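You operate a simulated robot arm through the tools that you are given. There is no shell and no other tool. Be economical: measure what you need, move in short steps, check, and stop when the job is done.

The job below is to be done with a simulated robot arm. You get a single attempt, and the scene is never put back.

TASK
Take the white carton marked "29" from the top of the folding table and leave it on the upper shelf of the folding rack.

It is judged by the outcome, as a careful person would: the job done as asked, and still so three seconds after it is handed in. It fails if anything else is knocked over, pushed out of place, dropped, spilled or broken.

THE ROBOT
A 6-joint arm with a two-finger parallel gripper, fixed in place. Base frame: the origin is at the foot of the arm, x ahead of it, y to its left, z up; the work surface is at about z = 0.74. Readings come in m, degrees, newtons and seconds.
With the tool pointing down near the work surface it reaches from about 0.26 to 0.68 m from the base axis. Its first joint turns from -66.0 to 66.0 degrees. Payload 2.9 kg.
Tool frame: the origin (TCP) lies between the finger pads and is the grasp point; the fingertips stand 0.03 m ahead of it; z points along the fingers, y is the line along which they close. The gripper opens to 0.11 m. The fingers are 0.02 m wide and 0.01 m thick; the gripper's body (0.048 by 0.112 m) begins 0.055 m behind the TCP.
Orientation is that of the tool frame in the base frame, as a unit quaternion [x, y, z, w]. With the fingers straight down and closing along the base's y, the tool's x points along the base's -x, its y along +y and its z along -z.

THE INTERFACE
- The arm moves only by the tool apply_moves. Its argument "plan" is a list of rows, each a list of 7 numbers: the shift along the tool's x, y, z in units of 100 mm (1.0 is 100 mm), then the turn, a rotation vector about the tool's x, y, z in units of 60 degrees (1.0 is 60 degrees), then the opening in per cent of the stroke, from 0 (shut) to 100 (fully open). In form: [[x, y, z, wx, wy, wz, fingers], ...]. A call has 1 to 10 rows; each row is the pose to reach, as a shift and turn from the pose commanded when the call began, along the tool's axes at that moment. A call with a number of a shift or a turn outside -1 to 1 is refused whole. A row lasts 0.2 s, in which the tool goes at most 0.05 m and 8.6 degrees; a call with a longer step from one row to the next is refused whole, and so is a gripper value outside its range. A pose out of reach is approached as far as the arm can. The call stops where the force on the tool passes 40 N (or 10 N more than at its start, if that is more) or the arm is blocked; 0.2 s more then pass. The fingers move at their own pace (about 0.108 m/s each) and stop on an object; they squeeze with about 20 N. The grip force told is the motor's: it shows also when the fingers shut on nothing. Time passes only in rows, and 0.2 s behind the last, so rows that repeat a pose let the fingers close. The reply holds the time, the measured pose of the TCP, the force on the tool along the base axes, the opening and the grip force, in the units named above and with some noise, and new pictures: "views" is both (left out), scene, wrist or none.
- Cameras (640 x 400 px; columns grow to the right, rows downward): "scene" is fixed at [0.0615, 0.4257, 1.3832]; the picture's right is [-0.86, -0.51, 0.00], its down [-0.38, 0.65, -0.66] and it looks along [0.33, -0.57, -0.75] (base axes); focal length 265 px, centre (320, 200). "wrist" rides on the gripper at [0.072, 0.017, -0.103] in the tool frame; the picture's right is [-0.23, 0.97, 0.00], its down [-0.76, -0.18, -0.62] and it looks along [-0.61, -0.14, 0.78] (tool axes); focal length 222 px, centre (320, 200).
- pixel_to_xyz(camera, pixels): there is no depth. For up to 12 entries [column, row, z] of the newest picture of that camera ("zoom" is the newest enlarged one), the place [x, y] in the base frame at which the ray of that pixel passes the height z, good to about 0.002 m, but the place of the scene camera against the robot may be out by one fixed shift of up to 0.025 m in any direction. It takes no simulated time.
- enlarge(camera, box): a new picture of the part [left, top, right, bottom] of that camera's present view, enlarged. It takes no simulated time.
- sign_off(): hands the job in; it is judged then, once.

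Work in short steps. Measure before you move; look again where a grasp or a placing could have gone wrong, and mend it. You have 60 turns and 170 pictures in all, those below and enlarged ones among them. Open the gripper and draw the arm clear of the work before you hand the job in, unless the task says otherwise; then end with one line.

The tools are called after "Emit:" as name(argument=value, ...) on one line, values as JSON. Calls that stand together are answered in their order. apply_moves: Moves the arm, as the interface text tells. Its arguments: {"type":"object","properties":{"plan":{"type":"array","items":{"type":"array","items":{"type":"number"}}},"views":{"type":"string","enum":["both","scene","wrist","none"]}},"required":["plan"]} The other tools are called the same way: pixel_to_xyz (camera, pixels) gives the place at which the rays of pixels pass given heights; enlarge (camera, box) takes an enlarged picture of a part of a camera's view; sign_off () hands the job in.

At the start:

```text
time: 0.0
tool_pos: [0.3101, -0.3417, 1.0045]
tcp_rot: [0.001, 1.0, -0.001, 0.001]
ft_force: [-0.3, 1.4, -0.7]
grip_width: 0.1101
grasp_force: 0.0
```

scene: 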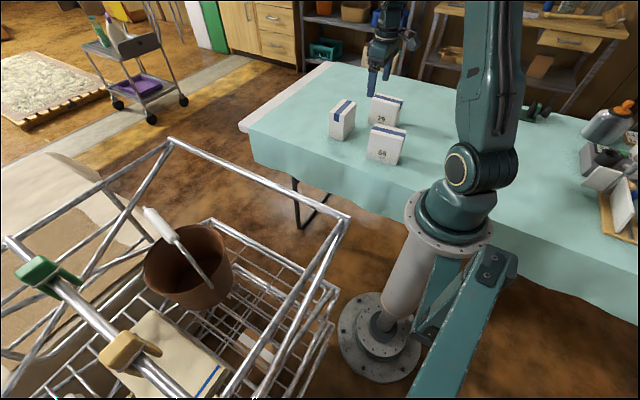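
wrist: 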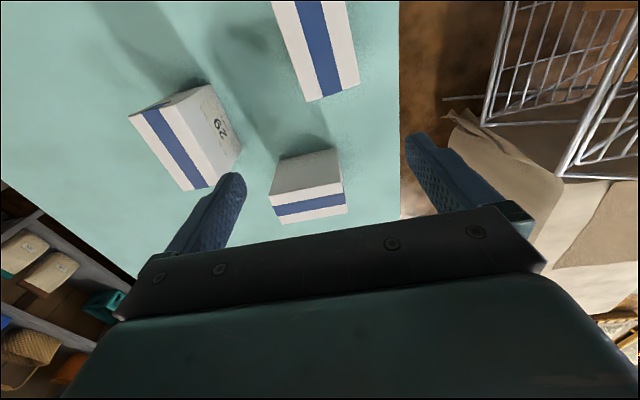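

The scene picture shows three cartons around (342,118), (386,108), (387,143), and a wire rack at the lower left. I enlarge both to read the markings and the shelf.

Emit:
enlarge(camera="scene", box=[310, 70, 430, 180])

Emit:
enlarge(camera="scene", box=[0, 130, 360, 400])

Emit:
enlarge(camera="wrist", box=[100, 0, 400, 230])

```text
3.64 times, centred on (370, 125) of scene
```

zoom: 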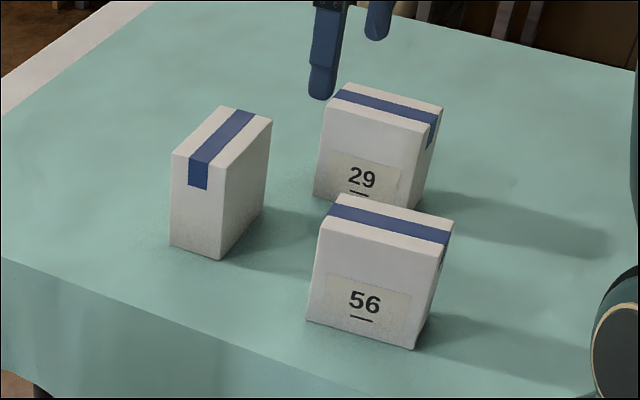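

```text
1.48 times, centred on (180, 265) of scene
```

zoom: 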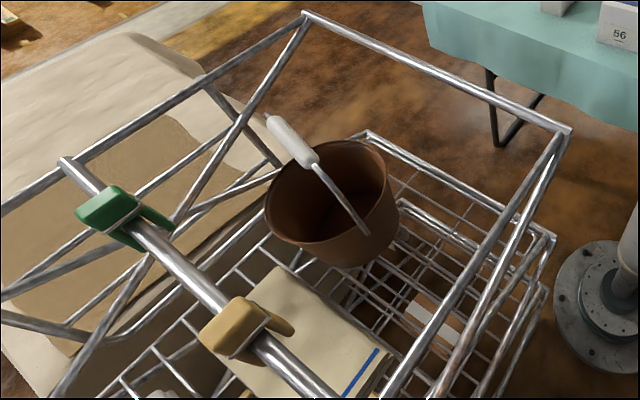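

```text
1.74 times, centred on (250, 115) of wrist
```

zoom: 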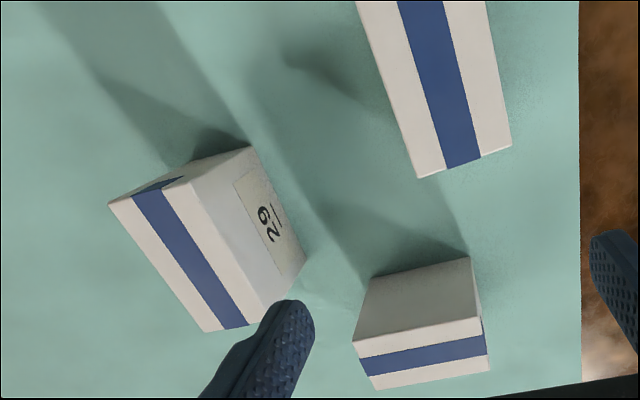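

Carton 29 is the one at scene (386,108). I measure its top corners and base corners in the wrist zoom at trial heights.

Emit:
pixel_to_xyz(camera="zoom", pixels=[[250, 145, 0.74], [306, 262, 0.74], [187, 178, 0.82], [187, 178, 0.84], [187, 178, 0.86], [108, 203, 0.82], [108, 203, 0.84], [108, 203, 0.86], [205, 332, 0.84], [205, 332, 0.86], [252, 325, 0.84], [252, 325, 0.86]])

Emit:
pixel_to_xyz(camera="scene", pixels=[[369, 124, 0.74], [398, 125.5, 0.74], [372, 98, 0.84], [402, 106, 0.84], [374.5, 92.5, 0.84], [403, 100, 0.84], [170, 139, 1.0], [350, 217, 1.0], [5, 240, 1.0], [350, 217, 0.9], [170, 139, 0.9]])

Emit:
enlarge(camera="scene", box=[130, 190, 350, 400])

```text
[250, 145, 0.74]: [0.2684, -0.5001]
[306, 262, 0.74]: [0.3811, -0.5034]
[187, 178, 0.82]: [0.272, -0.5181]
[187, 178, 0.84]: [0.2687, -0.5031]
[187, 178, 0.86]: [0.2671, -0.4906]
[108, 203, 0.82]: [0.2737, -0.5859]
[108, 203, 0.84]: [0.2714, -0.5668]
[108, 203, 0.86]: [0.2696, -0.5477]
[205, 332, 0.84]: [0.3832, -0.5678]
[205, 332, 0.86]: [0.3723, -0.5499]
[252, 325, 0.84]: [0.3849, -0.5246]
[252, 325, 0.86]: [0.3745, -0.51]
```

```text
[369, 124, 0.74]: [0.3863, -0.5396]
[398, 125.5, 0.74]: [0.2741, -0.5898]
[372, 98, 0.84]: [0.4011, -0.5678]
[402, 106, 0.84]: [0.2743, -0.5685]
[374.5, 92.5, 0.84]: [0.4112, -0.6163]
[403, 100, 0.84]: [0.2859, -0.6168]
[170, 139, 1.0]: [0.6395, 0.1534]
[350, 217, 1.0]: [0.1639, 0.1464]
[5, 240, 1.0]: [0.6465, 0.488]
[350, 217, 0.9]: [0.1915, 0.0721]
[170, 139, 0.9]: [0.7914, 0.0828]
```

```text
1.90 times, centred on (240, 295) of scene
```

zoom: 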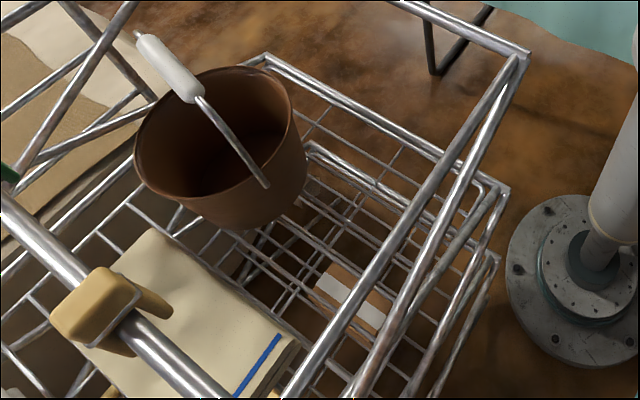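

Carton 29 spans roughly x 0.27–0.383, y −0.567…−0.503, top z≈0.84, square to the base axes, so the fingers can close along y. I shift partway over it, staying high (y −0.44, z 1.0), for a better look at the gap to its neighbours.

Emit:
apply_moves(plan=[[-0.05, -0.45, 0, 0, 0, 0, 100], [-0.1, -0.9, 0, 0, 0, 0, 100], [-0.1, -1.0, 0, 0, 0, 0, 100]], views="wrist")

```text
time: 0.8
tool_pos: [0.3185, -0.4407, 1.0033]
tcp_rot: [0.001, 1.0, 0.0, 0.002]
ft_force: [0.3, 0.4, -0.7]
grip_width: 0.11
grasp_force: 0.2
```

wrist: 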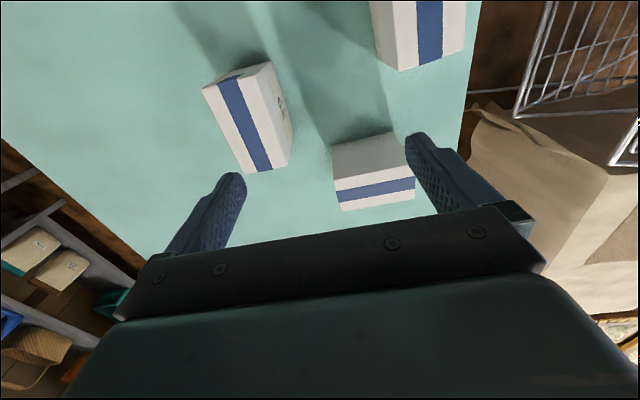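

Carton 29 is now fully visible at (247,117). I enlarge it and measure its corners and the neighbours.

Emit:
enlarge(camera="wrist", box=[180, 0, 500, 220])

```text
1.82 times, centred on (340, 110) of wrist
```

zoom: 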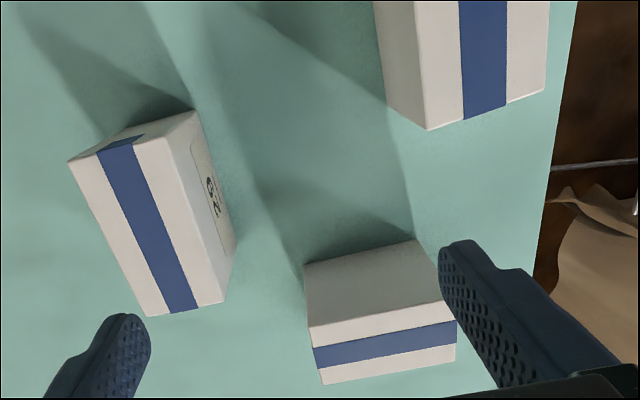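

Emit:
pixel_to_xyz(camera="zoom", pixels=[[68, 162, 0.84], [162, 138, 0.84], [225, 302, 0.84], [147, 317, 0.84], [195, 112, 0.74], [236, 245, 0.74], [427, 130, 0.84], [386, 97, 0.74], [310, 327, 0.84], [305, 265, 0.74], [322, 384, 0.84], [456, 318, 0.84]])

```text
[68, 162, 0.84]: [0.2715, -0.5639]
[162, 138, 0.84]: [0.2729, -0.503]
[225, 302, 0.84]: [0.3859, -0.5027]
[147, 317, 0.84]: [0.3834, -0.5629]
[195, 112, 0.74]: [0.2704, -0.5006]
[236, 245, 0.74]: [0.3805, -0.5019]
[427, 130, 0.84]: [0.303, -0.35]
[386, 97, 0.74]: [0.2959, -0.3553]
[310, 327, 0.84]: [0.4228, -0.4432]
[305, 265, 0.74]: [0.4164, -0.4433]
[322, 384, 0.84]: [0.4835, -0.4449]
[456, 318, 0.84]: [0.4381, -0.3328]
```

Carton 29: x 0.271–0.384, y −0.563…−0.502, top 0.84, with no close neighbours. I go over its centre (0.328, −0.533) and down to z≈0.90.

Emit:
apply_moves(plan=[[-0.05, -0.46, 0, 0, 0, 0, 100], [-0.095, -0.92, 0, 0, 0, 0, 100], [-0.095, -0.92, 0.3, 0, 0, 0, 100], [-0.095, -0.92, 0.6, 0, 0, 0, 100], [-0.095, -0.92, 0.9, 0, 0, 0, 100], [-0.095, -0.92, 1.0, 0, 0, 0, 100]])

```text
time: 2.2
tool_pos: [0.3314, -0.5315, 0.9037]
tcp_rot: [0.0, 1.0, -0.001, 0.001]
ft_force: [0.0, -0.4, -0.6]
grip_width: 0.11
grasp_force: 0.0
```

scene: 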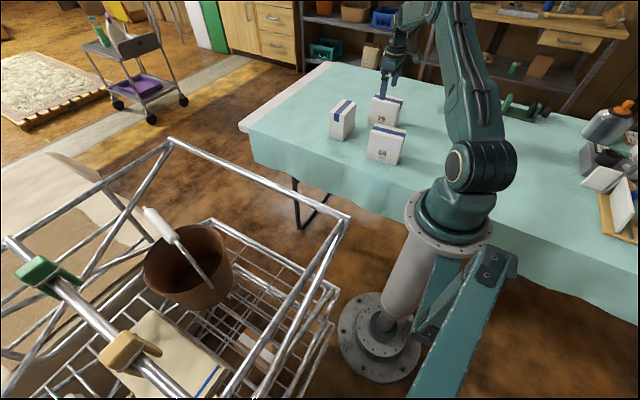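
wrist: 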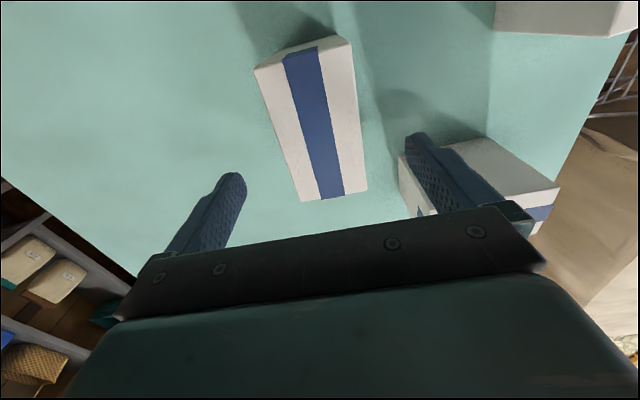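

The carton sits centred between the fingers. I go down to z≈0.81 and close.

Emit:
apply_moves(plan=[[0.03, -0.01, 0.35, 0, 0, 0, 100], [0.03, -0.01, 0.7, 0, 0, 0, 100], [0.03, -0.01, 0.94, 0, 0, 0, 100], [0.03, -0.01, 0.94, 0, 0, 0, 100], [0.03, -0.01, 0.94, 0, 0, 0, 30], [0.03, -0.01, 0.94, 0, 0, 0, 30], [0.03, -0.01, 0.94, 0, 0, 0, 30], [0.03, -0.01, 0.94, 0, 0, 0, 30]])

```text
time: 4.0
tool_pos: [0.3276, -0.5321, 0.8118]
tcp_rot: [0.0, 1.0, 0.0, 0.002]
ft_force: [-0.5, -0.5, -0.3]
grip_width: 0.0622
grasp_force: 19.9
```

scene: 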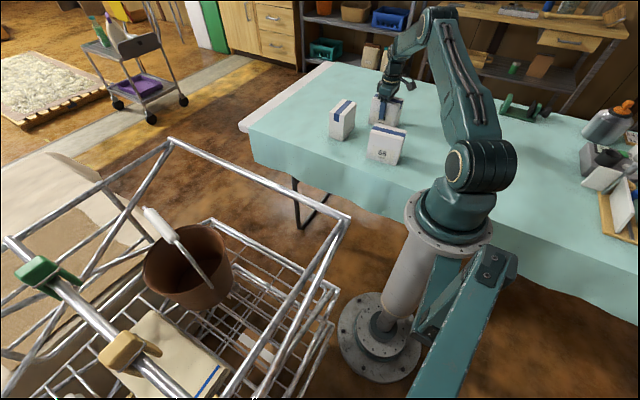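
wrist: 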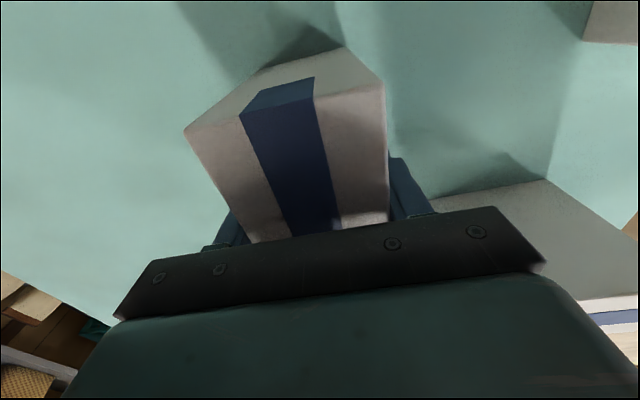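

The fingers stopped at 0.062 m with 20 N, so the carton is gripped. I lift 0.1 m straight up, keeping the close command.

Emit:
apply_moves(plan=[[0, 0, -0.1, 0, 0, 0, 30], [0, 0, -0.3, 0, 0, 0, 30], [0, 0, -0.6, 0, 0, 0, 30], [0, 0, -1.0, 0, 0, 0, 30]], views="scene")

```text
time: 5.0
tool_pos: [0.3262, -0.5356, 0.9119]
tcp_rot: [0.0, 1.0, 0.0, 0.0]
ft_force: [-0.4, -0.3, -2.3]
grip_width: 0.0621
grasp_force: 19.9
```

scene: 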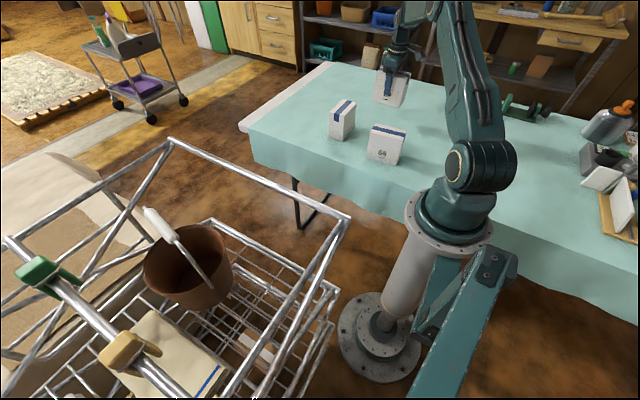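

Lifted (≈0.2 kg). I raise to about z 1.01 and begin the transfer toward +y.

Emit:
apply_moves(plan=[[0, 0, -0.4, 0, 0, 0, 30], [0, 0.2, -0.8, 0, 0, 0, 30], [0, 0.6, -1.0, 0, 0, 0, 30], [0, 1.0, -1.0, 0, 0, 0, 30]], views="none")

Emit:
apply_moves(plan=[[0, 0.3, -0.3, 0, 0, 0, 30], [0, 0.6, -0.6, 0, 0, 0, 30], [0, 1.0, -0.9, 0, 0, 0, 30]], views="none")

Emit:
apply_moves(plan=[[0, 0.3, -0.3, 0, 0, 0, 30], [0, 0.6, -0.6, 0, 0, 0, 30], [0, 1.0, -0.9, 0, 0, 0, 30]])

```text
time: 6.0
tool_pos: [0.3265, -0.4332, 1.0107]
tcp_rot: [0.0, 1.0, 0.0, 0.001]
ft_force: [0.3, 0.0, -1.6]
grip_width: 0.0619
grasp_force: 20.1
```

```text
time: 6.8
tool_pos: [0.3263, -0.3349, 1.1001]
tcp_rot: [0.0, 1.0, 0.001, 0.001]
ft_force: [0.2, 0.3, -2.5]
grip_width: 0.062
grasp_force: 19.8
```

```text
time: 7.6
tool_pos: [0.3279, -0.2353, 1.1955]
tcp_rot: [-0.001, 1.0, 0.0, 0.0]
ft_force: [-0.4, 0.7, -2.3]
grip_width: 0.0615
grasp_force: 20.2
```

scene: 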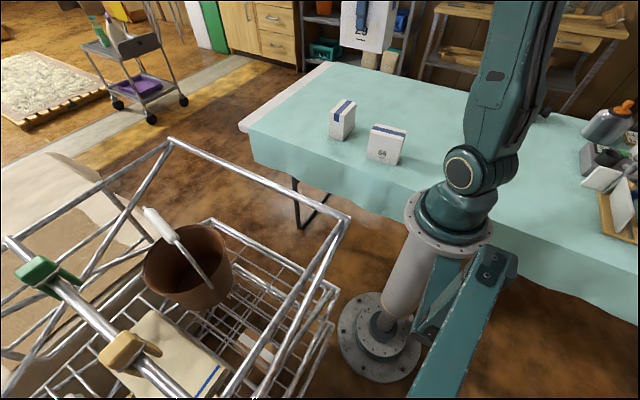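
wrist: 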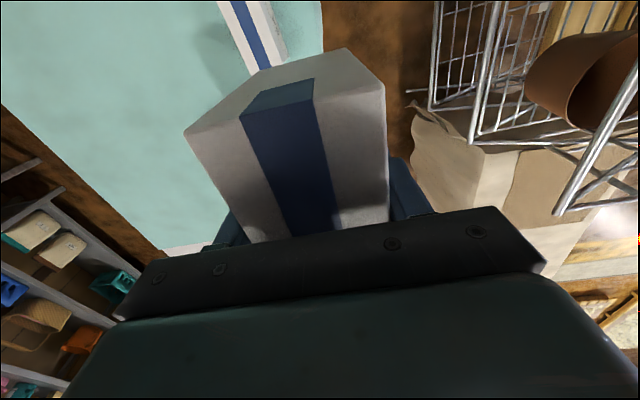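

The carton stays firm in the grip. I move on to y≈−0.04 at the same height, still clear of the rack, to see it better.

Emit:
apply_moves(plan=[[0, 0.4, 0, 0, 0, 0, 30], [0, 0.8, 0, 0, 0, 0, 30], [0, 1.0, 0, 0, 0, 0, 30]], views="none")

Emit:
apply_moves(plan=[[0, 0.4, 0, 0, 0, 0, 30], [0, 0.8, 0, 0, 0, 0, 30], [0, 1.0, 0, 0, 0, 0, 30]])

Emit:
enlarge(camera="wrist", box=[320, 0, 640, 200])

```text
time: 8.4
tool_pos: [0.3267, -0.1325, 1.1879]
tcp_rot: [0.0, 1.0, 0.001, 0.0]
ft_force: [0.3, 1.1, -2.2]
grip_width: 0.0619
grasp_force: 20.4
```

```text
time: 9.2
tool_pos: [0.3276, -0.0338, 1.1874]
tcp_rot: [0.0, 1.0, -0.001, 0.001]
ft_force: [0.5, -0.1, -2.3]
grip_width: 0.0619
grasp_force: 19.3
```

scene: 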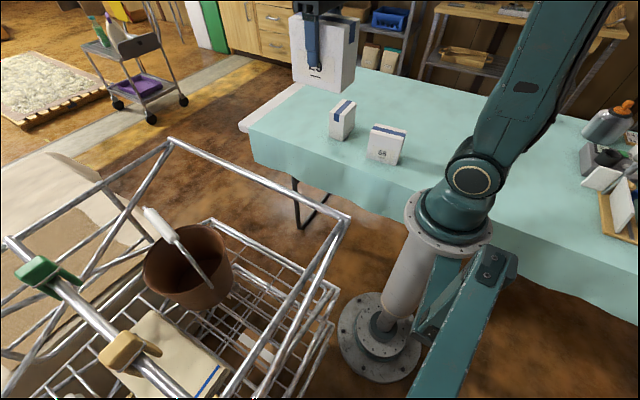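
wrist: 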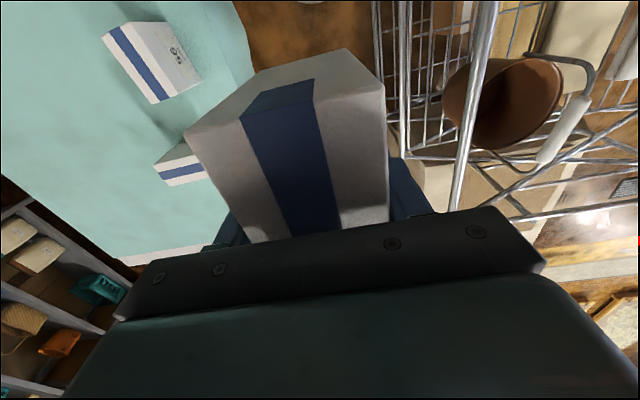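

```text
2.00 times, centred on (480, 100) of wrist
```

zoom: 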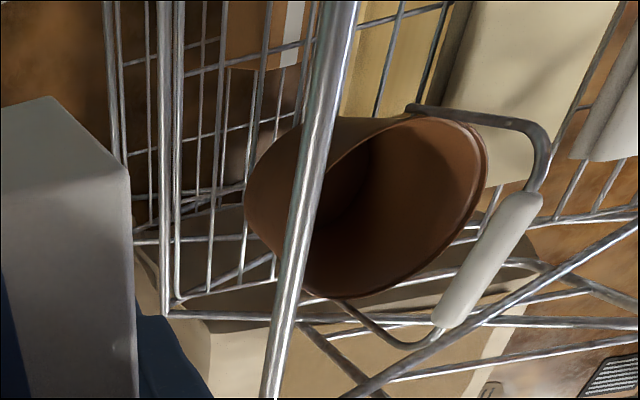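

To calibrate the scene camera I use the held carton's known pose, and enlarge that plus measure the rail in the wrist zoom.

Emit:
pixel_to_xyz(camera="zoom", pixels=[[340, 2, 1.0], [278, 350, 1.0], [340, 2, 1.1], [278, 350, 1.1], [340, 2, 0.9], [278, 350, 0.9], [165, 315, 0.7], [165, 315, 0.8], [165, 315, 0.6], [165, 30, 0.7], [165, 30, 0.6]])

Emit:
enlarge(camera="scene", box=[270, 0, 390, 110])

```text
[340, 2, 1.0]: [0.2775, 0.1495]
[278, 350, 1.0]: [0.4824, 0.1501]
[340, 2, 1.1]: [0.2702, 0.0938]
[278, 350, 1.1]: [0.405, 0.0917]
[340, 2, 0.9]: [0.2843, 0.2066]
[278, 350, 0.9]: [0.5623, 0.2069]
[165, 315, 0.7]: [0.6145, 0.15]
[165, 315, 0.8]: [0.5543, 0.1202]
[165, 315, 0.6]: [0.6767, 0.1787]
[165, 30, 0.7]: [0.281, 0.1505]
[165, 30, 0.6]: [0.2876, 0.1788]
```

```text
3.64 times, centred on (330, 55) of scene
```

zoom: 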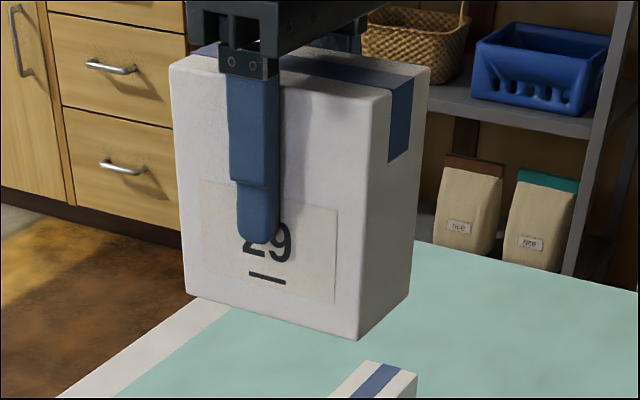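

Emit:
pixel_to_xyz(camera="zoom", pixels=[[171, 65, 1.217], [390, 98, 1.217], [187, 296, 1.117], [357, 340, 1.117], [410, 297, 1.117], [430, 68, 1.217]])

Emit:
pixel_to_xyz(camera="scene", pixels=[[210, 222, 0.7], [331, 288, 0.7], [210, 222, 0.65], [331, 288, 0.65], [350, 217, 1.02], [170, 139, 1.02], [235, 302, 0.7], [256, 348, 0.7]])

Emit:
enlarge(camera="scene", box=[180, 190, 360, 310])

Emit:
enlarge(camera="scene", box=[180, 280, 360, 400])

```text
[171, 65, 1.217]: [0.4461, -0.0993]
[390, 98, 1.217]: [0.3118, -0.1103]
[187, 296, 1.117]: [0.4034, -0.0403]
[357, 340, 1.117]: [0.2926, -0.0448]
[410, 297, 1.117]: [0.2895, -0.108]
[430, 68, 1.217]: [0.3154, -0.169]
```

```text
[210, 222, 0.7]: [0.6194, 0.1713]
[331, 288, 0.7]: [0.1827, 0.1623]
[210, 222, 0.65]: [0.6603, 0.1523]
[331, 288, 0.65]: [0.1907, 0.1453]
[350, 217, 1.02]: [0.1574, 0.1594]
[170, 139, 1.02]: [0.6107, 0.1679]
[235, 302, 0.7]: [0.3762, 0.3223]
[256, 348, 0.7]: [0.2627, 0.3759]
```

```text
3.33 times, centred on (270, 250) of scene
```

zoom: 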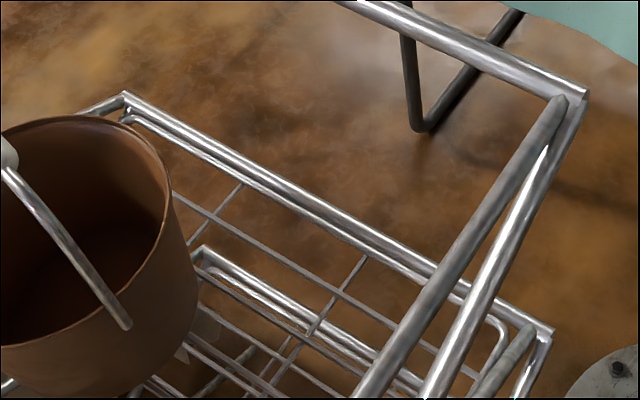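

```text
3.33 times, centred on (270, 340) of scene
```

zoom: 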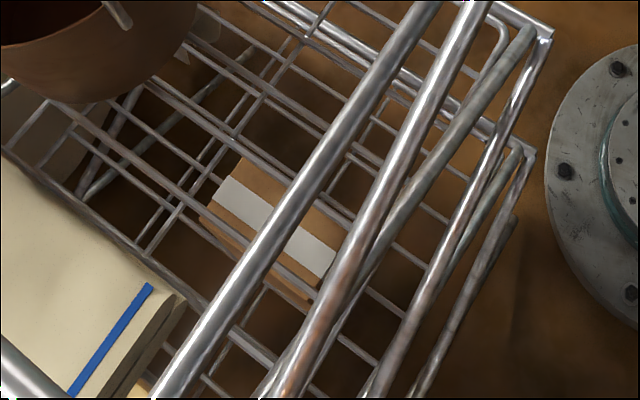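

The scene and wrist estimates of carton height disagree a bit, so I check the held carton's top edge (185,128)–(385,85) and the bottom edge (266,68)–(345,48) in the wrist view.

Emit:
pixel_to_xyz(camera="wrist", pixels=[[185, 129, 1.215], [385, 86, 1.215], [185, 129, 1.23], [385, 86, 1.23], [185, 129, 1.24], [385, 86, 1.24], [345, 48, 1.117], [345, 48, 1.1], [345, 48, 1.13], [265, 68, 1.117]])

```text
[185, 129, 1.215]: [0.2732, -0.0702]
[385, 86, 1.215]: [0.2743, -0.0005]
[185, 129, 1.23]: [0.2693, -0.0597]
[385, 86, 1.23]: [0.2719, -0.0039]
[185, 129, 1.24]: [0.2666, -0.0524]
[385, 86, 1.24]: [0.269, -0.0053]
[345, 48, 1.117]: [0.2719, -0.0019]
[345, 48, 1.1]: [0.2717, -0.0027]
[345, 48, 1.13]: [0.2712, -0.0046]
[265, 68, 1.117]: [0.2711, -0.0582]
```

The two cameras agree: rack top rail at about z≈0.99, y≈0.157, and upper shelf rim at z≈0.67, y≈0.16. Carton bottom is about 0.07 below the TCP, so it clears the rail at this height. I move toward the rack's opening for a view of free shelf area.

Emit:
apply_moves(plan=[[-0.2, 0.4, 0, 0, 0, 0, 30], [-0.4, 0.8, 0, 0, 0, 0, 30], [-0.6, 1.0, 0, 0, 0, 0, 30]], views="none")

Emit:
apply_moves(plan=[[0, 0.4, 0, 0, 0, 0, 30], [0, 0.8, 0, 0, 0, 0, 30], [0, 1.0, 0, 0, 0, 0, 30]])

```text
time: 10.0
tool_pos: [0.3857, 0.0685, 1.1881]
tcp_rot: [-0.001, 1.0, 0.0, 0.001]
ft_force: [0.2, 0.2, -2.3]
grip_width: 0.0617
grasp_force: 20.1
```

```text
time: 10.8
tool_pos: [0.3853, 0.1667, 1.1904]
tcp_rot: [0.0, 1.0, -0.001, 0.001]
ft_force: [0.8, 0.3, -2.1]
grip_width: 0.062
grasp_force: 20.3
```

scene: 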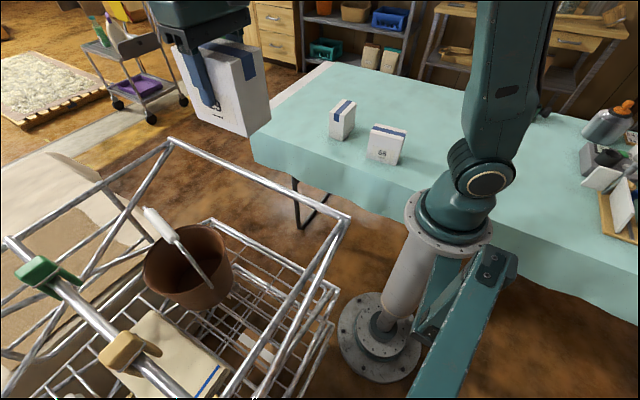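
wrist: 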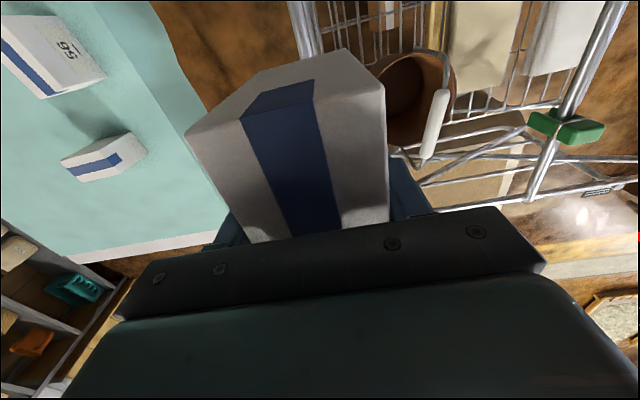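

Emit:
enlarge(camera="wrist", box=[280, 0, 640, 220])

```text
1.78 times, centred on (460, 110) of wrist
```

zoom: 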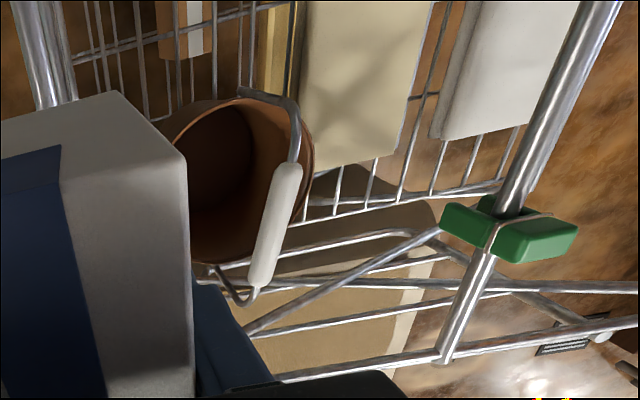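

Emit:
pixel_to_xyz(camera="zoom", pixels=[[272, 10, 0.667], [262, 95, 0.667], [305, 10, 0.7], [300, 165, 0.7], [165, 135, 0.8], [200, 103, 0.8], [215, 98, 0.8], [313, 160, 0.8], [230, 262, 0.8], [150, 10, 0.667], [215, 40, 0.667], [505, 185, 0.667]])

Emit:
pixel_to_xyz(camera="scene", pixels=[[233, 262, 0.8], [143, 275, 0.8], [200, 226, 0.8], [190, 308, 0.667], [218, 300, 0.667], [223, 370, 0.69], [212, 398, 0.667], [160, 312, 0.69], [228, 375, 0.667]])

```text
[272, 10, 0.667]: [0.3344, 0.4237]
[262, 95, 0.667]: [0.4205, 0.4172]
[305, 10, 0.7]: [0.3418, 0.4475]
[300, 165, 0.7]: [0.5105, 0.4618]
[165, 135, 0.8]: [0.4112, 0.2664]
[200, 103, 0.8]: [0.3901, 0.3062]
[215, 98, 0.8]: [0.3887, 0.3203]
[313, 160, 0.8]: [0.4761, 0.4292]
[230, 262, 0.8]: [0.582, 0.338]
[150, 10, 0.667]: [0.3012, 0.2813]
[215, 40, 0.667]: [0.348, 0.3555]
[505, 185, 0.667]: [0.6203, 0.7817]
```

```text
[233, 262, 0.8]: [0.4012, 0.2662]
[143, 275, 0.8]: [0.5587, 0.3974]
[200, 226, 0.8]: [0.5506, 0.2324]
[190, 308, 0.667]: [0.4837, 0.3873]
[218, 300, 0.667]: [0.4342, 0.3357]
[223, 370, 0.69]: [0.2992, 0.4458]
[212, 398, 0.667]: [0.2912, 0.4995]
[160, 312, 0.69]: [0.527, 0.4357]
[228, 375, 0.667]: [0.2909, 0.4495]
```

Free area on the upper shelf: x≈0.19–0.385, y≈0.17–0.41 (pot at x>0.39, cloth at y>0.417). I look closely at the grid wires there for support spacing.

Emit:
enlarge(camera="wrist", box=[300, 0, 440, 80])

Emit:
enlarge(camera="scene", box=[215, 260, 335, 340])

```text
4.57 times, centred on (370, 40) of wrist
```

zoom: 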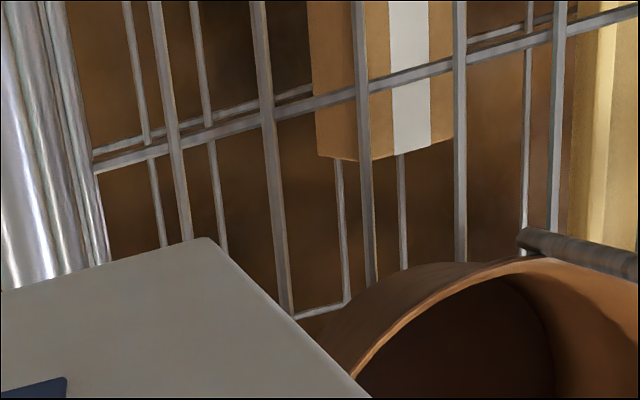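

```text
5.00 times, centred on (275, 300) of scene
```

zoom: 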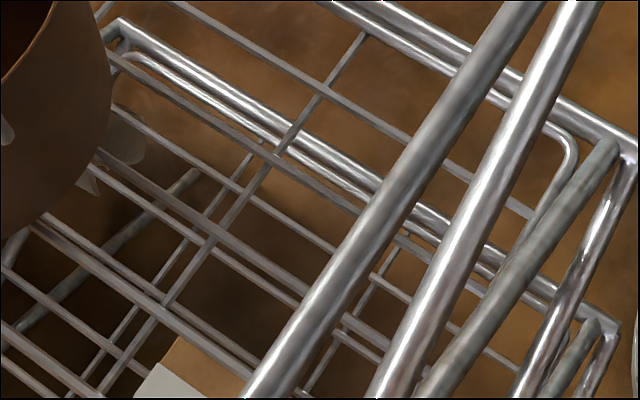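

Emit:
pixel_to_xyz(camera="wrist", pixels=[[320.8, 32.3, 0.667], [337.8, 26.9, 0.667], [358.4, 21.4, 0.667], [379.2, 16.4, 0.667], [400.6, 10.5, 0.667], [421.9, 3.5, 0.667]])

```text
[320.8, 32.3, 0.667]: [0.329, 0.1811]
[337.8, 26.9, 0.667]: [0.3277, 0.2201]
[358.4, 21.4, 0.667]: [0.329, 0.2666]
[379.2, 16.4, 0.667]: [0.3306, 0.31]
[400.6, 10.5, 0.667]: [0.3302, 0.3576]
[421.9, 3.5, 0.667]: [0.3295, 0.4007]
```

Shelf wires run along x at y≈0.220, 0.267, 0.310, 0.358. Turning the carton 90° so its long side crosses three wires is the steadiest choice, so I move over the free area while yawing 60°, then 30° more.

Emit:
apply_moves(plan=[[0.125, 0.125, 0, 0, 0, -0.125, 30], [0.25, 0.25, 0, 0, 0, -0.25, 30], [0.375, 0.375, 0, 0, 0, -0.375, 30], [0.5, 0.5, 0, 0, 0, -0.5, 30], [0.625, 0.625, 0, 0, 0, -0.625, 30], [0.75, 0.75, 0, 0, 0, -0.75, 30], [0.875, 0.875, 0, 0, 0, -0.875, 30], [1.0, 1.0, 0, 0, 0, -1.0, 30]], views="none")

Emit:
apply_moves(plan=[[0, 0, 0, 0, 0, -0.125, 30], [0, 0, 0, 0, 0, -0.25, 30], [0, 0, 0, 0, 0, -0.375, 30], [0, 0, 0, 0, 0, -0.5, 30], [0, 0, 0, 0, 0, -0.5, 30]])

```text
time: 12.6
tool_pos: [0.2894, 0.2654, 1.1916]
tcp_rot: [-0.501, 0.865, 0.0, 0.0]
ft_force: [-0.3, 1.3, -2.9]
grip_width: 0.0621
grasp_force: 20.2
```

```text
time: 13.8
tool_pos: [0.2872, 0.2662, 1.1903]
tcp_rot: [0.708, -0.706, 0.001, 0.0]
ft_force: [0.0, 0.3, -3.0]
grip_width: 0.0618
grasp_force: 20.3
```

scene: 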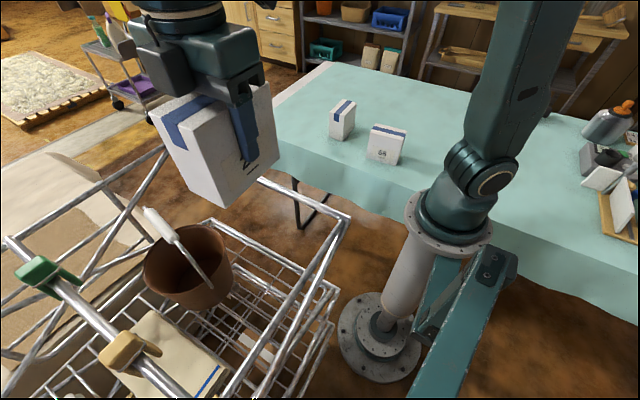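
wrist: 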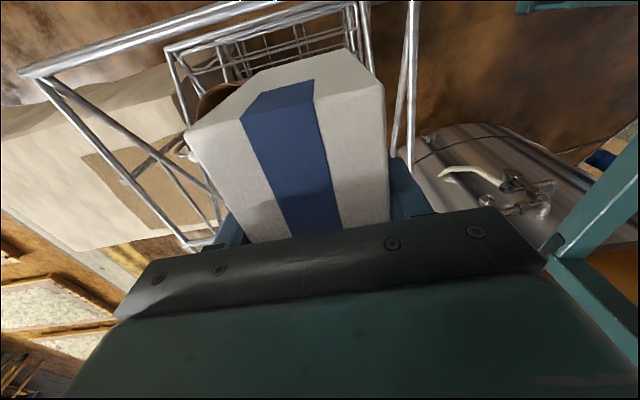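

The carton is now turned with its long side along y. I measure the near-end frame at (410,50),(398,150) and the front rail to check clearance before descending.

Emit:
pixel_to_xyz(camera="wrist", pixels=[[412, 5, 0.988], [408, 60, 0.988], [395, 165, 0.988], [412, 5, 0.8], [368, 60, 0.667], [362, 10, 0.667], [358, 10, 0.667], [150, 40, 0.988], [20, 75, 0.988], [212, 105, 0.8]])

Emit:
enlarge(camera="wrist", box=[160, 0, 460, 180])

```text
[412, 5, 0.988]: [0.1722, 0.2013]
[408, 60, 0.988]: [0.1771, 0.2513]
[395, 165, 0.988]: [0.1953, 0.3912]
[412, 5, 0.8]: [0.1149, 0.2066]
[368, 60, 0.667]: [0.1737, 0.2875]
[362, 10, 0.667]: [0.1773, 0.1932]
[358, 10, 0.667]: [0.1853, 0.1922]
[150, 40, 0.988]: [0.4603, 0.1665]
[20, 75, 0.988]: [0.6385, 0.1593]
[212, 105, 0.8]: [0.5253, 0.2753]
```

```text
2.13 times, centred on (310, 90) of wrist
```

zoom: 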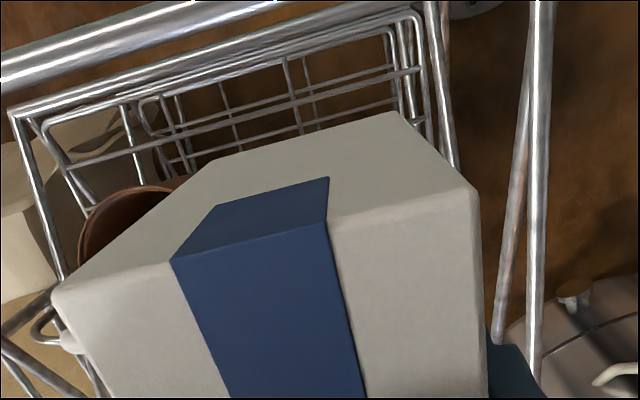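

Near end frame at x≈0.175, front rail at y≈0.16; the target (0.290, 0.312) clears both and the pot. I move over it and descend 0.1 m.

Emit:
apply_moves(plan=[[-0.25, -0.02, 0, 0, 0, 0, 30], [-0.46, -0.03, 0, 0, 0, 0, 30], [-0.46, -0.03, 0.3, 0, 0, 0, 30], [-0.46, -0.03, 0.6, 0, 0, 0, 30], [-0.46, -0.03, 0.9, 0, 0, 0, 30], [-0.46, -0.03, 1.0, 0, 0, 0, 30]])

```text
time: 15.2
tool_pos: [0.2919, 0.3137, 1.0891]
tcp_rot: [-0.707, 0.707, -0.001, 0.0]
ft_force: [0.1, 0.8, -2.7]
grip_width: 0.0622
grasp_force: 20.3
```

scene: 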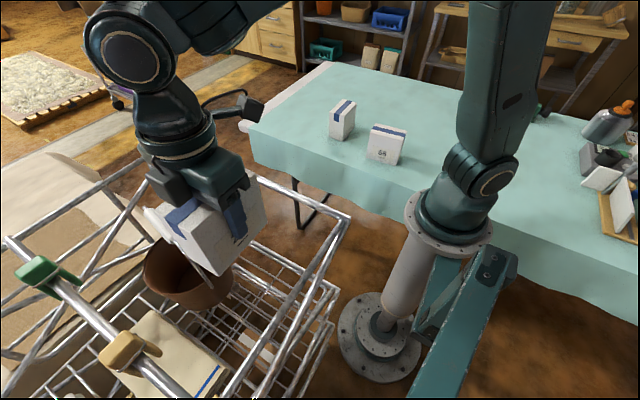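
wrist: 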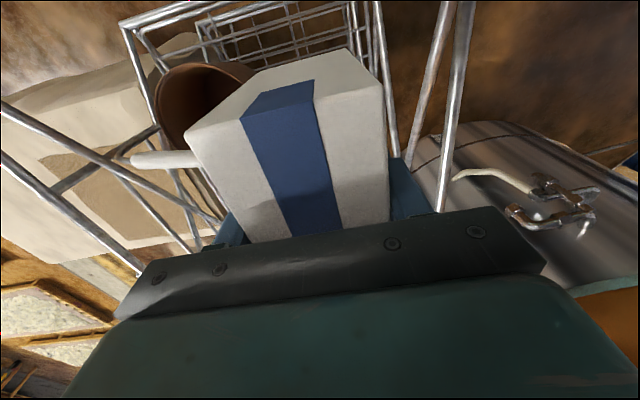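

Everything is clear; bottom of the carton is about 1.015, at the rail height next. I descend another 0.1 m.

Emit:
apply_moves(plan=[[0, 0, 0.25, 0, 0, 0, 30], [0, 0, 0.5, 0, 0, 0, 30], [0, 0, 0.75, 0, 0, 0, 30], [0, 0, 1.0, 0, 0, 0, 30]])

```text
time: 16.2
tool_pos: [0.2904, 0.3121, 0.9883]
tcp_rot: [-0.707, 0.707, -0.001, 0.001]
ft_force: [0.1, -0.6, -1.9]
grip_width: 0.0619
grasp_force: 20.1
```

scene: 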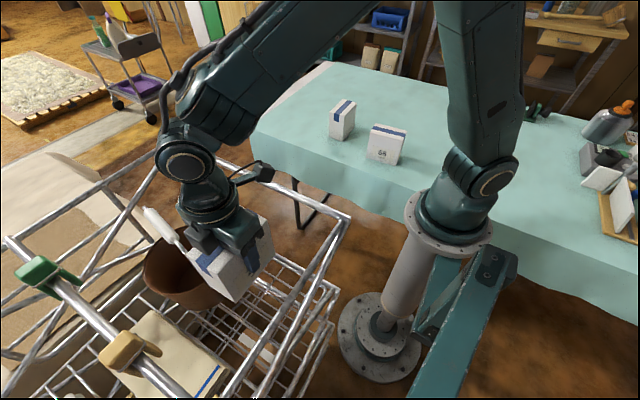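
wrist: 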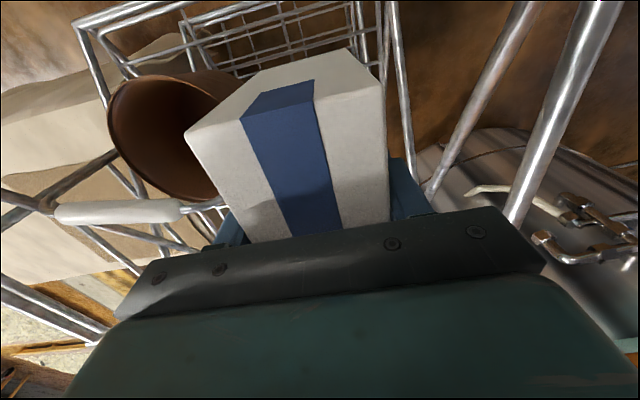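

Before going lower I check how close the pot's bail handle (white grip ending near (183,208), wire to (222,203)) is to the gripper.

Emit:
pixel_to_xyz(camera="wrist", pixels=[[183, 209, 0.8], [183, 209, 0.85], [183, 209, 0.9], [222, 203, 0.8], [222, 203, 0.85], [222, 203, 0.9], [60, 213, 0.85], [60, 213, 0.9]])

Emit:
enlarge(camera="scene", box=[130, 190, 290, 310])

Emit:
enlarge(camera="wrist", box=[40, 40, 280, 260])

```text
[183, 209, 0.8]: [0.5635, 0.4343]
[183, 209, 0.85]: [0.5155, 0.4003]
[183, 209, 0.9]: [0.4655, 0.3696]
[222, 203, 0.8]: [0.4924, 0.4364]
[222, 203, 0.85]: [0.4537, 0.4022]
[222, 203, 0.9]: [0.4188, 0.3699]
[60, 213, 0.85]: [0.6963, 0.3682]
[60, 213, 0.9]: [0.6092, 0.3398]
```

```text
3.33 times, centred on (210, 250) of scene
```

zoom: 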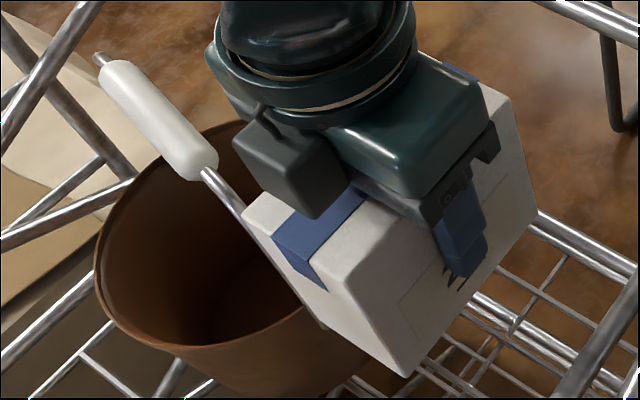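

```text
1.82 times, centred on (160, 150) of wrist
```

zoom: 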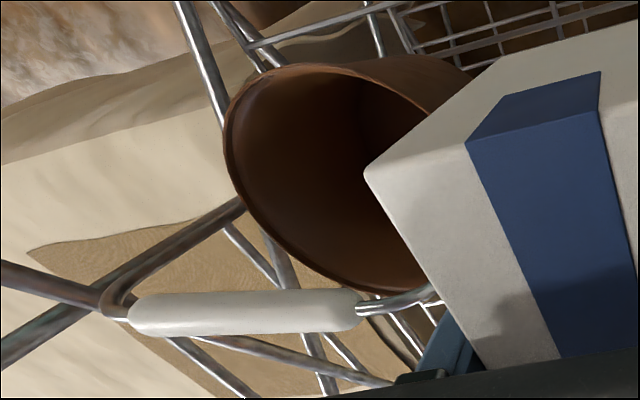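

The bail stands upright at about x≥0.385, top z≈0.95; the wrist's radius leaves ~0.04 m. I shift 1 cm away from it (x≈0.28) and descend another 0.1 m.

Emit:
apply_moves(plan=[[0, 0.1, 0, 0, 0, 0, 30], [0, 0.1, 0.25, 0, 0, 0, 30], [0, 0.1, 0.5, 0, 0, 0, 30], [0, 0.1, 0.75, 0, 0, 0, 30], [0, 0.1, 1.0, 0, 0, 0, 30]])

Emit:
enlarge(camera="scene", box=[130, 170, 330, 330])

```text
time: 17.4
tool_pos: [0.2791, 0.3105, 0.8898]
tcp_rot: [-0.707, 0.707, -0.001, 0.0]
ft_force: [0.4, -0.1, -2.7]
grip_width: 0.062
grasp_force: 19.5
```

scene: 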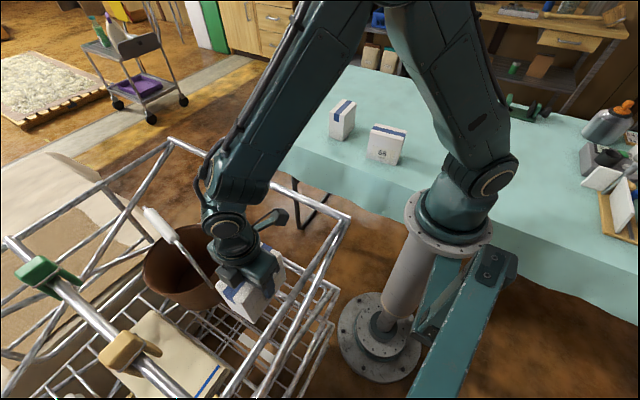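
wrist: 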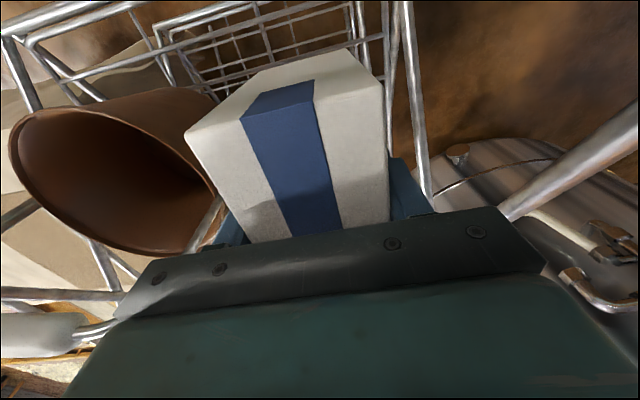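

```text
2.50 times, centred on (230, 250) of scene
```

zoom: 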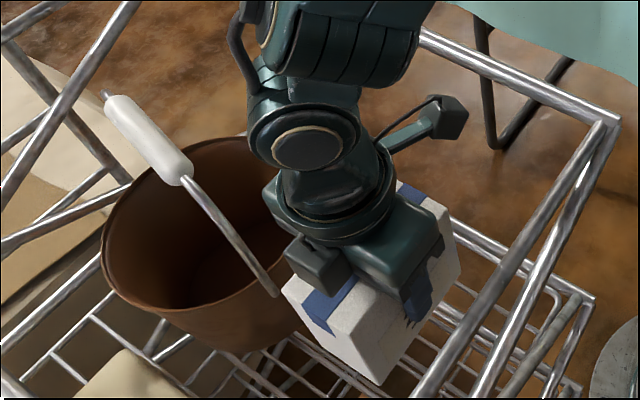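

Wrist centre is 0.19 above the TCP and the forearm (about 57° steep) will still clear the rail by several centimetres. I descend another 0.09 m in short steps.

Emit:
apply_moves(plan=[[0, 0, 0.2, 0, 0, 0, 30], [0, 0, 0.4, 0, 0, 0, 30], [0, 0, 0.6, 0, 0, 0, 30], [0, 0, 0.8, 0, 0, 0, 30], [0, 0, 0.9, 0, 0, 0, 30]])

Emit:
enlarge(camera="scene", box=[150, 170, 350, 340])

```text
time: 18.6
tool_pos: [0.2797, 0.3125, 0.8022]
tcp_rot: [0.707, -0.707, 0.001, -0.001]
ft_force: [-0.4, -0.9, -2.2]
grip_width: 0.0621
grasp_force: 19.9
```

scene: 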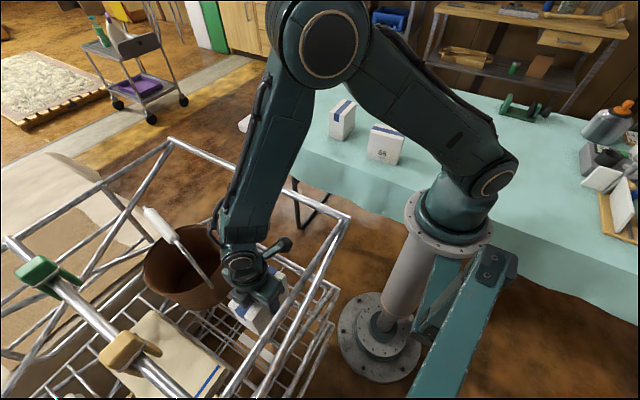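
wrist: 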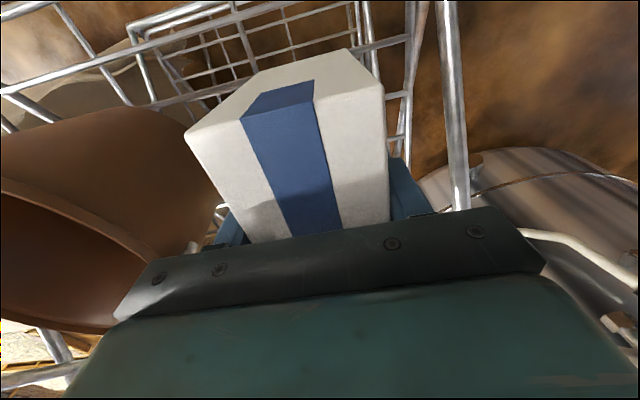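

```text
2.35 times, centred on (250, 255) of scene
```

zoom: 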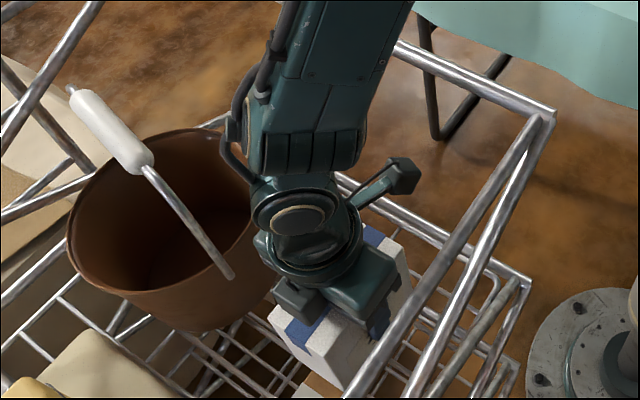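

Still clear of bail, pot and rails. The carton bottom is about 0.73; I lower another 0.045 m slowly.

Emit:
apply_moves(plan=[[0, 0, 0.12, 0, 0, 0, 30], [0, 0, 0.24, 0, 0, 0, 30], [0, 0, 0.34, 0, 0, 0, 30], [0, 0, 0.4, 0, 0, 0, 30], [0, 0, 0.45, 0, 0, 0, 30]])

Emit:
enlarge(camera="wrist", box=[160, 0, 460, 180])

Emit:
enlarge(camera="scene", box=[200, 230, 340, 350])

```text
time: 19.8
tool_pos: [0.279, 0.3113, 0.7577]
tcp_rot: [0.707, -0.707, 0.001, 0.0]
ft_force: [-0.9, 2.2, -3.3]
grip_width: 0.0619
grasp_force: 19.5
```

scene: 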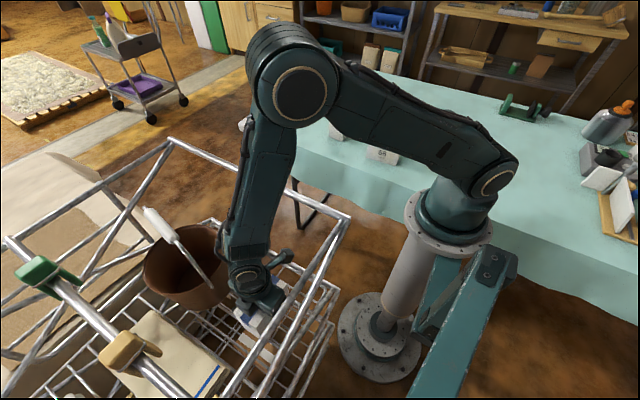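
wrist: 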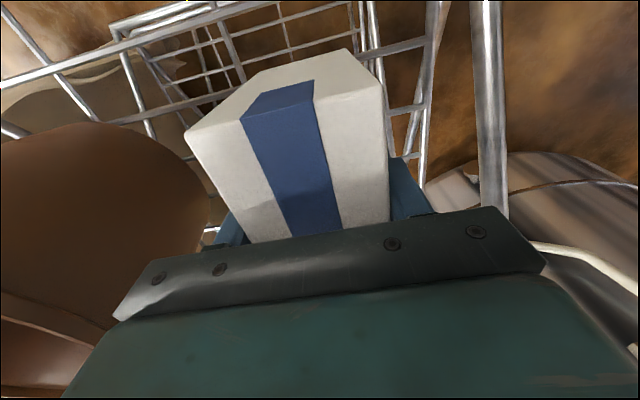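

```text
2.13 times, centred on (310, 90) of wrist
```

zoom: 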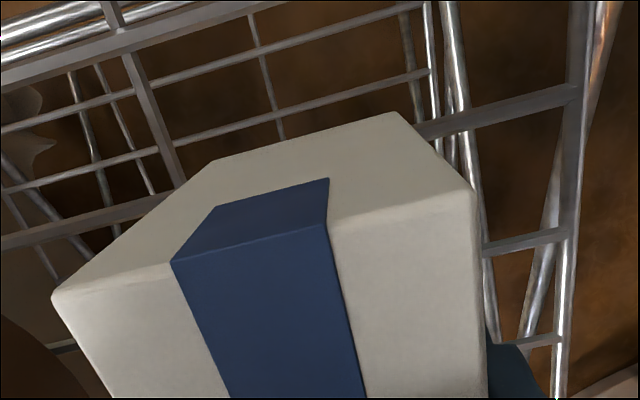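

```text
3.33 times, centred on (270, 290) of scene
```

zoom: 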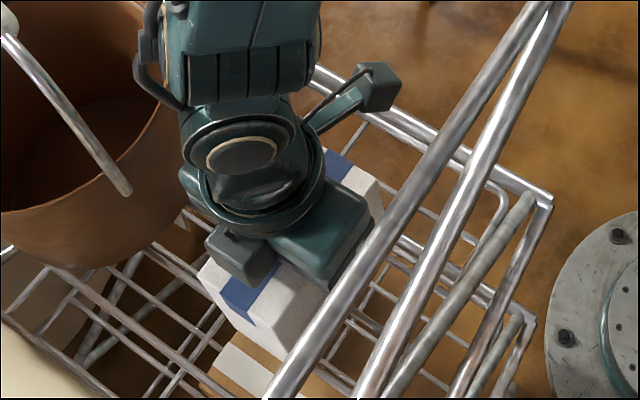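

No contact yet. I lower in 3 mm steps until the shelf takes the carton.

Emit:
apply_moves(plan=[[0, 0, 0.03, 0, 0, 0, 30], [0, 0, 0.06, 0, 0, 0, 30], [0, 0, 0.09, 0, 0, 0, 30], [0, 0, 0.11, 0, 0, 0, 30], [0, 0, 0.13, 0, 0, 0, 30]], views="none")

```text
time: 21.0
tool_pos: [0.2808, 0.3112, 0.7439]
tcp_rot: [0.707, -0.707, 0.001, 0.0]
ft_force: [-2.8, -5.0, 14.2]
grip_width: 0.062
grasp_force: 20.4
```

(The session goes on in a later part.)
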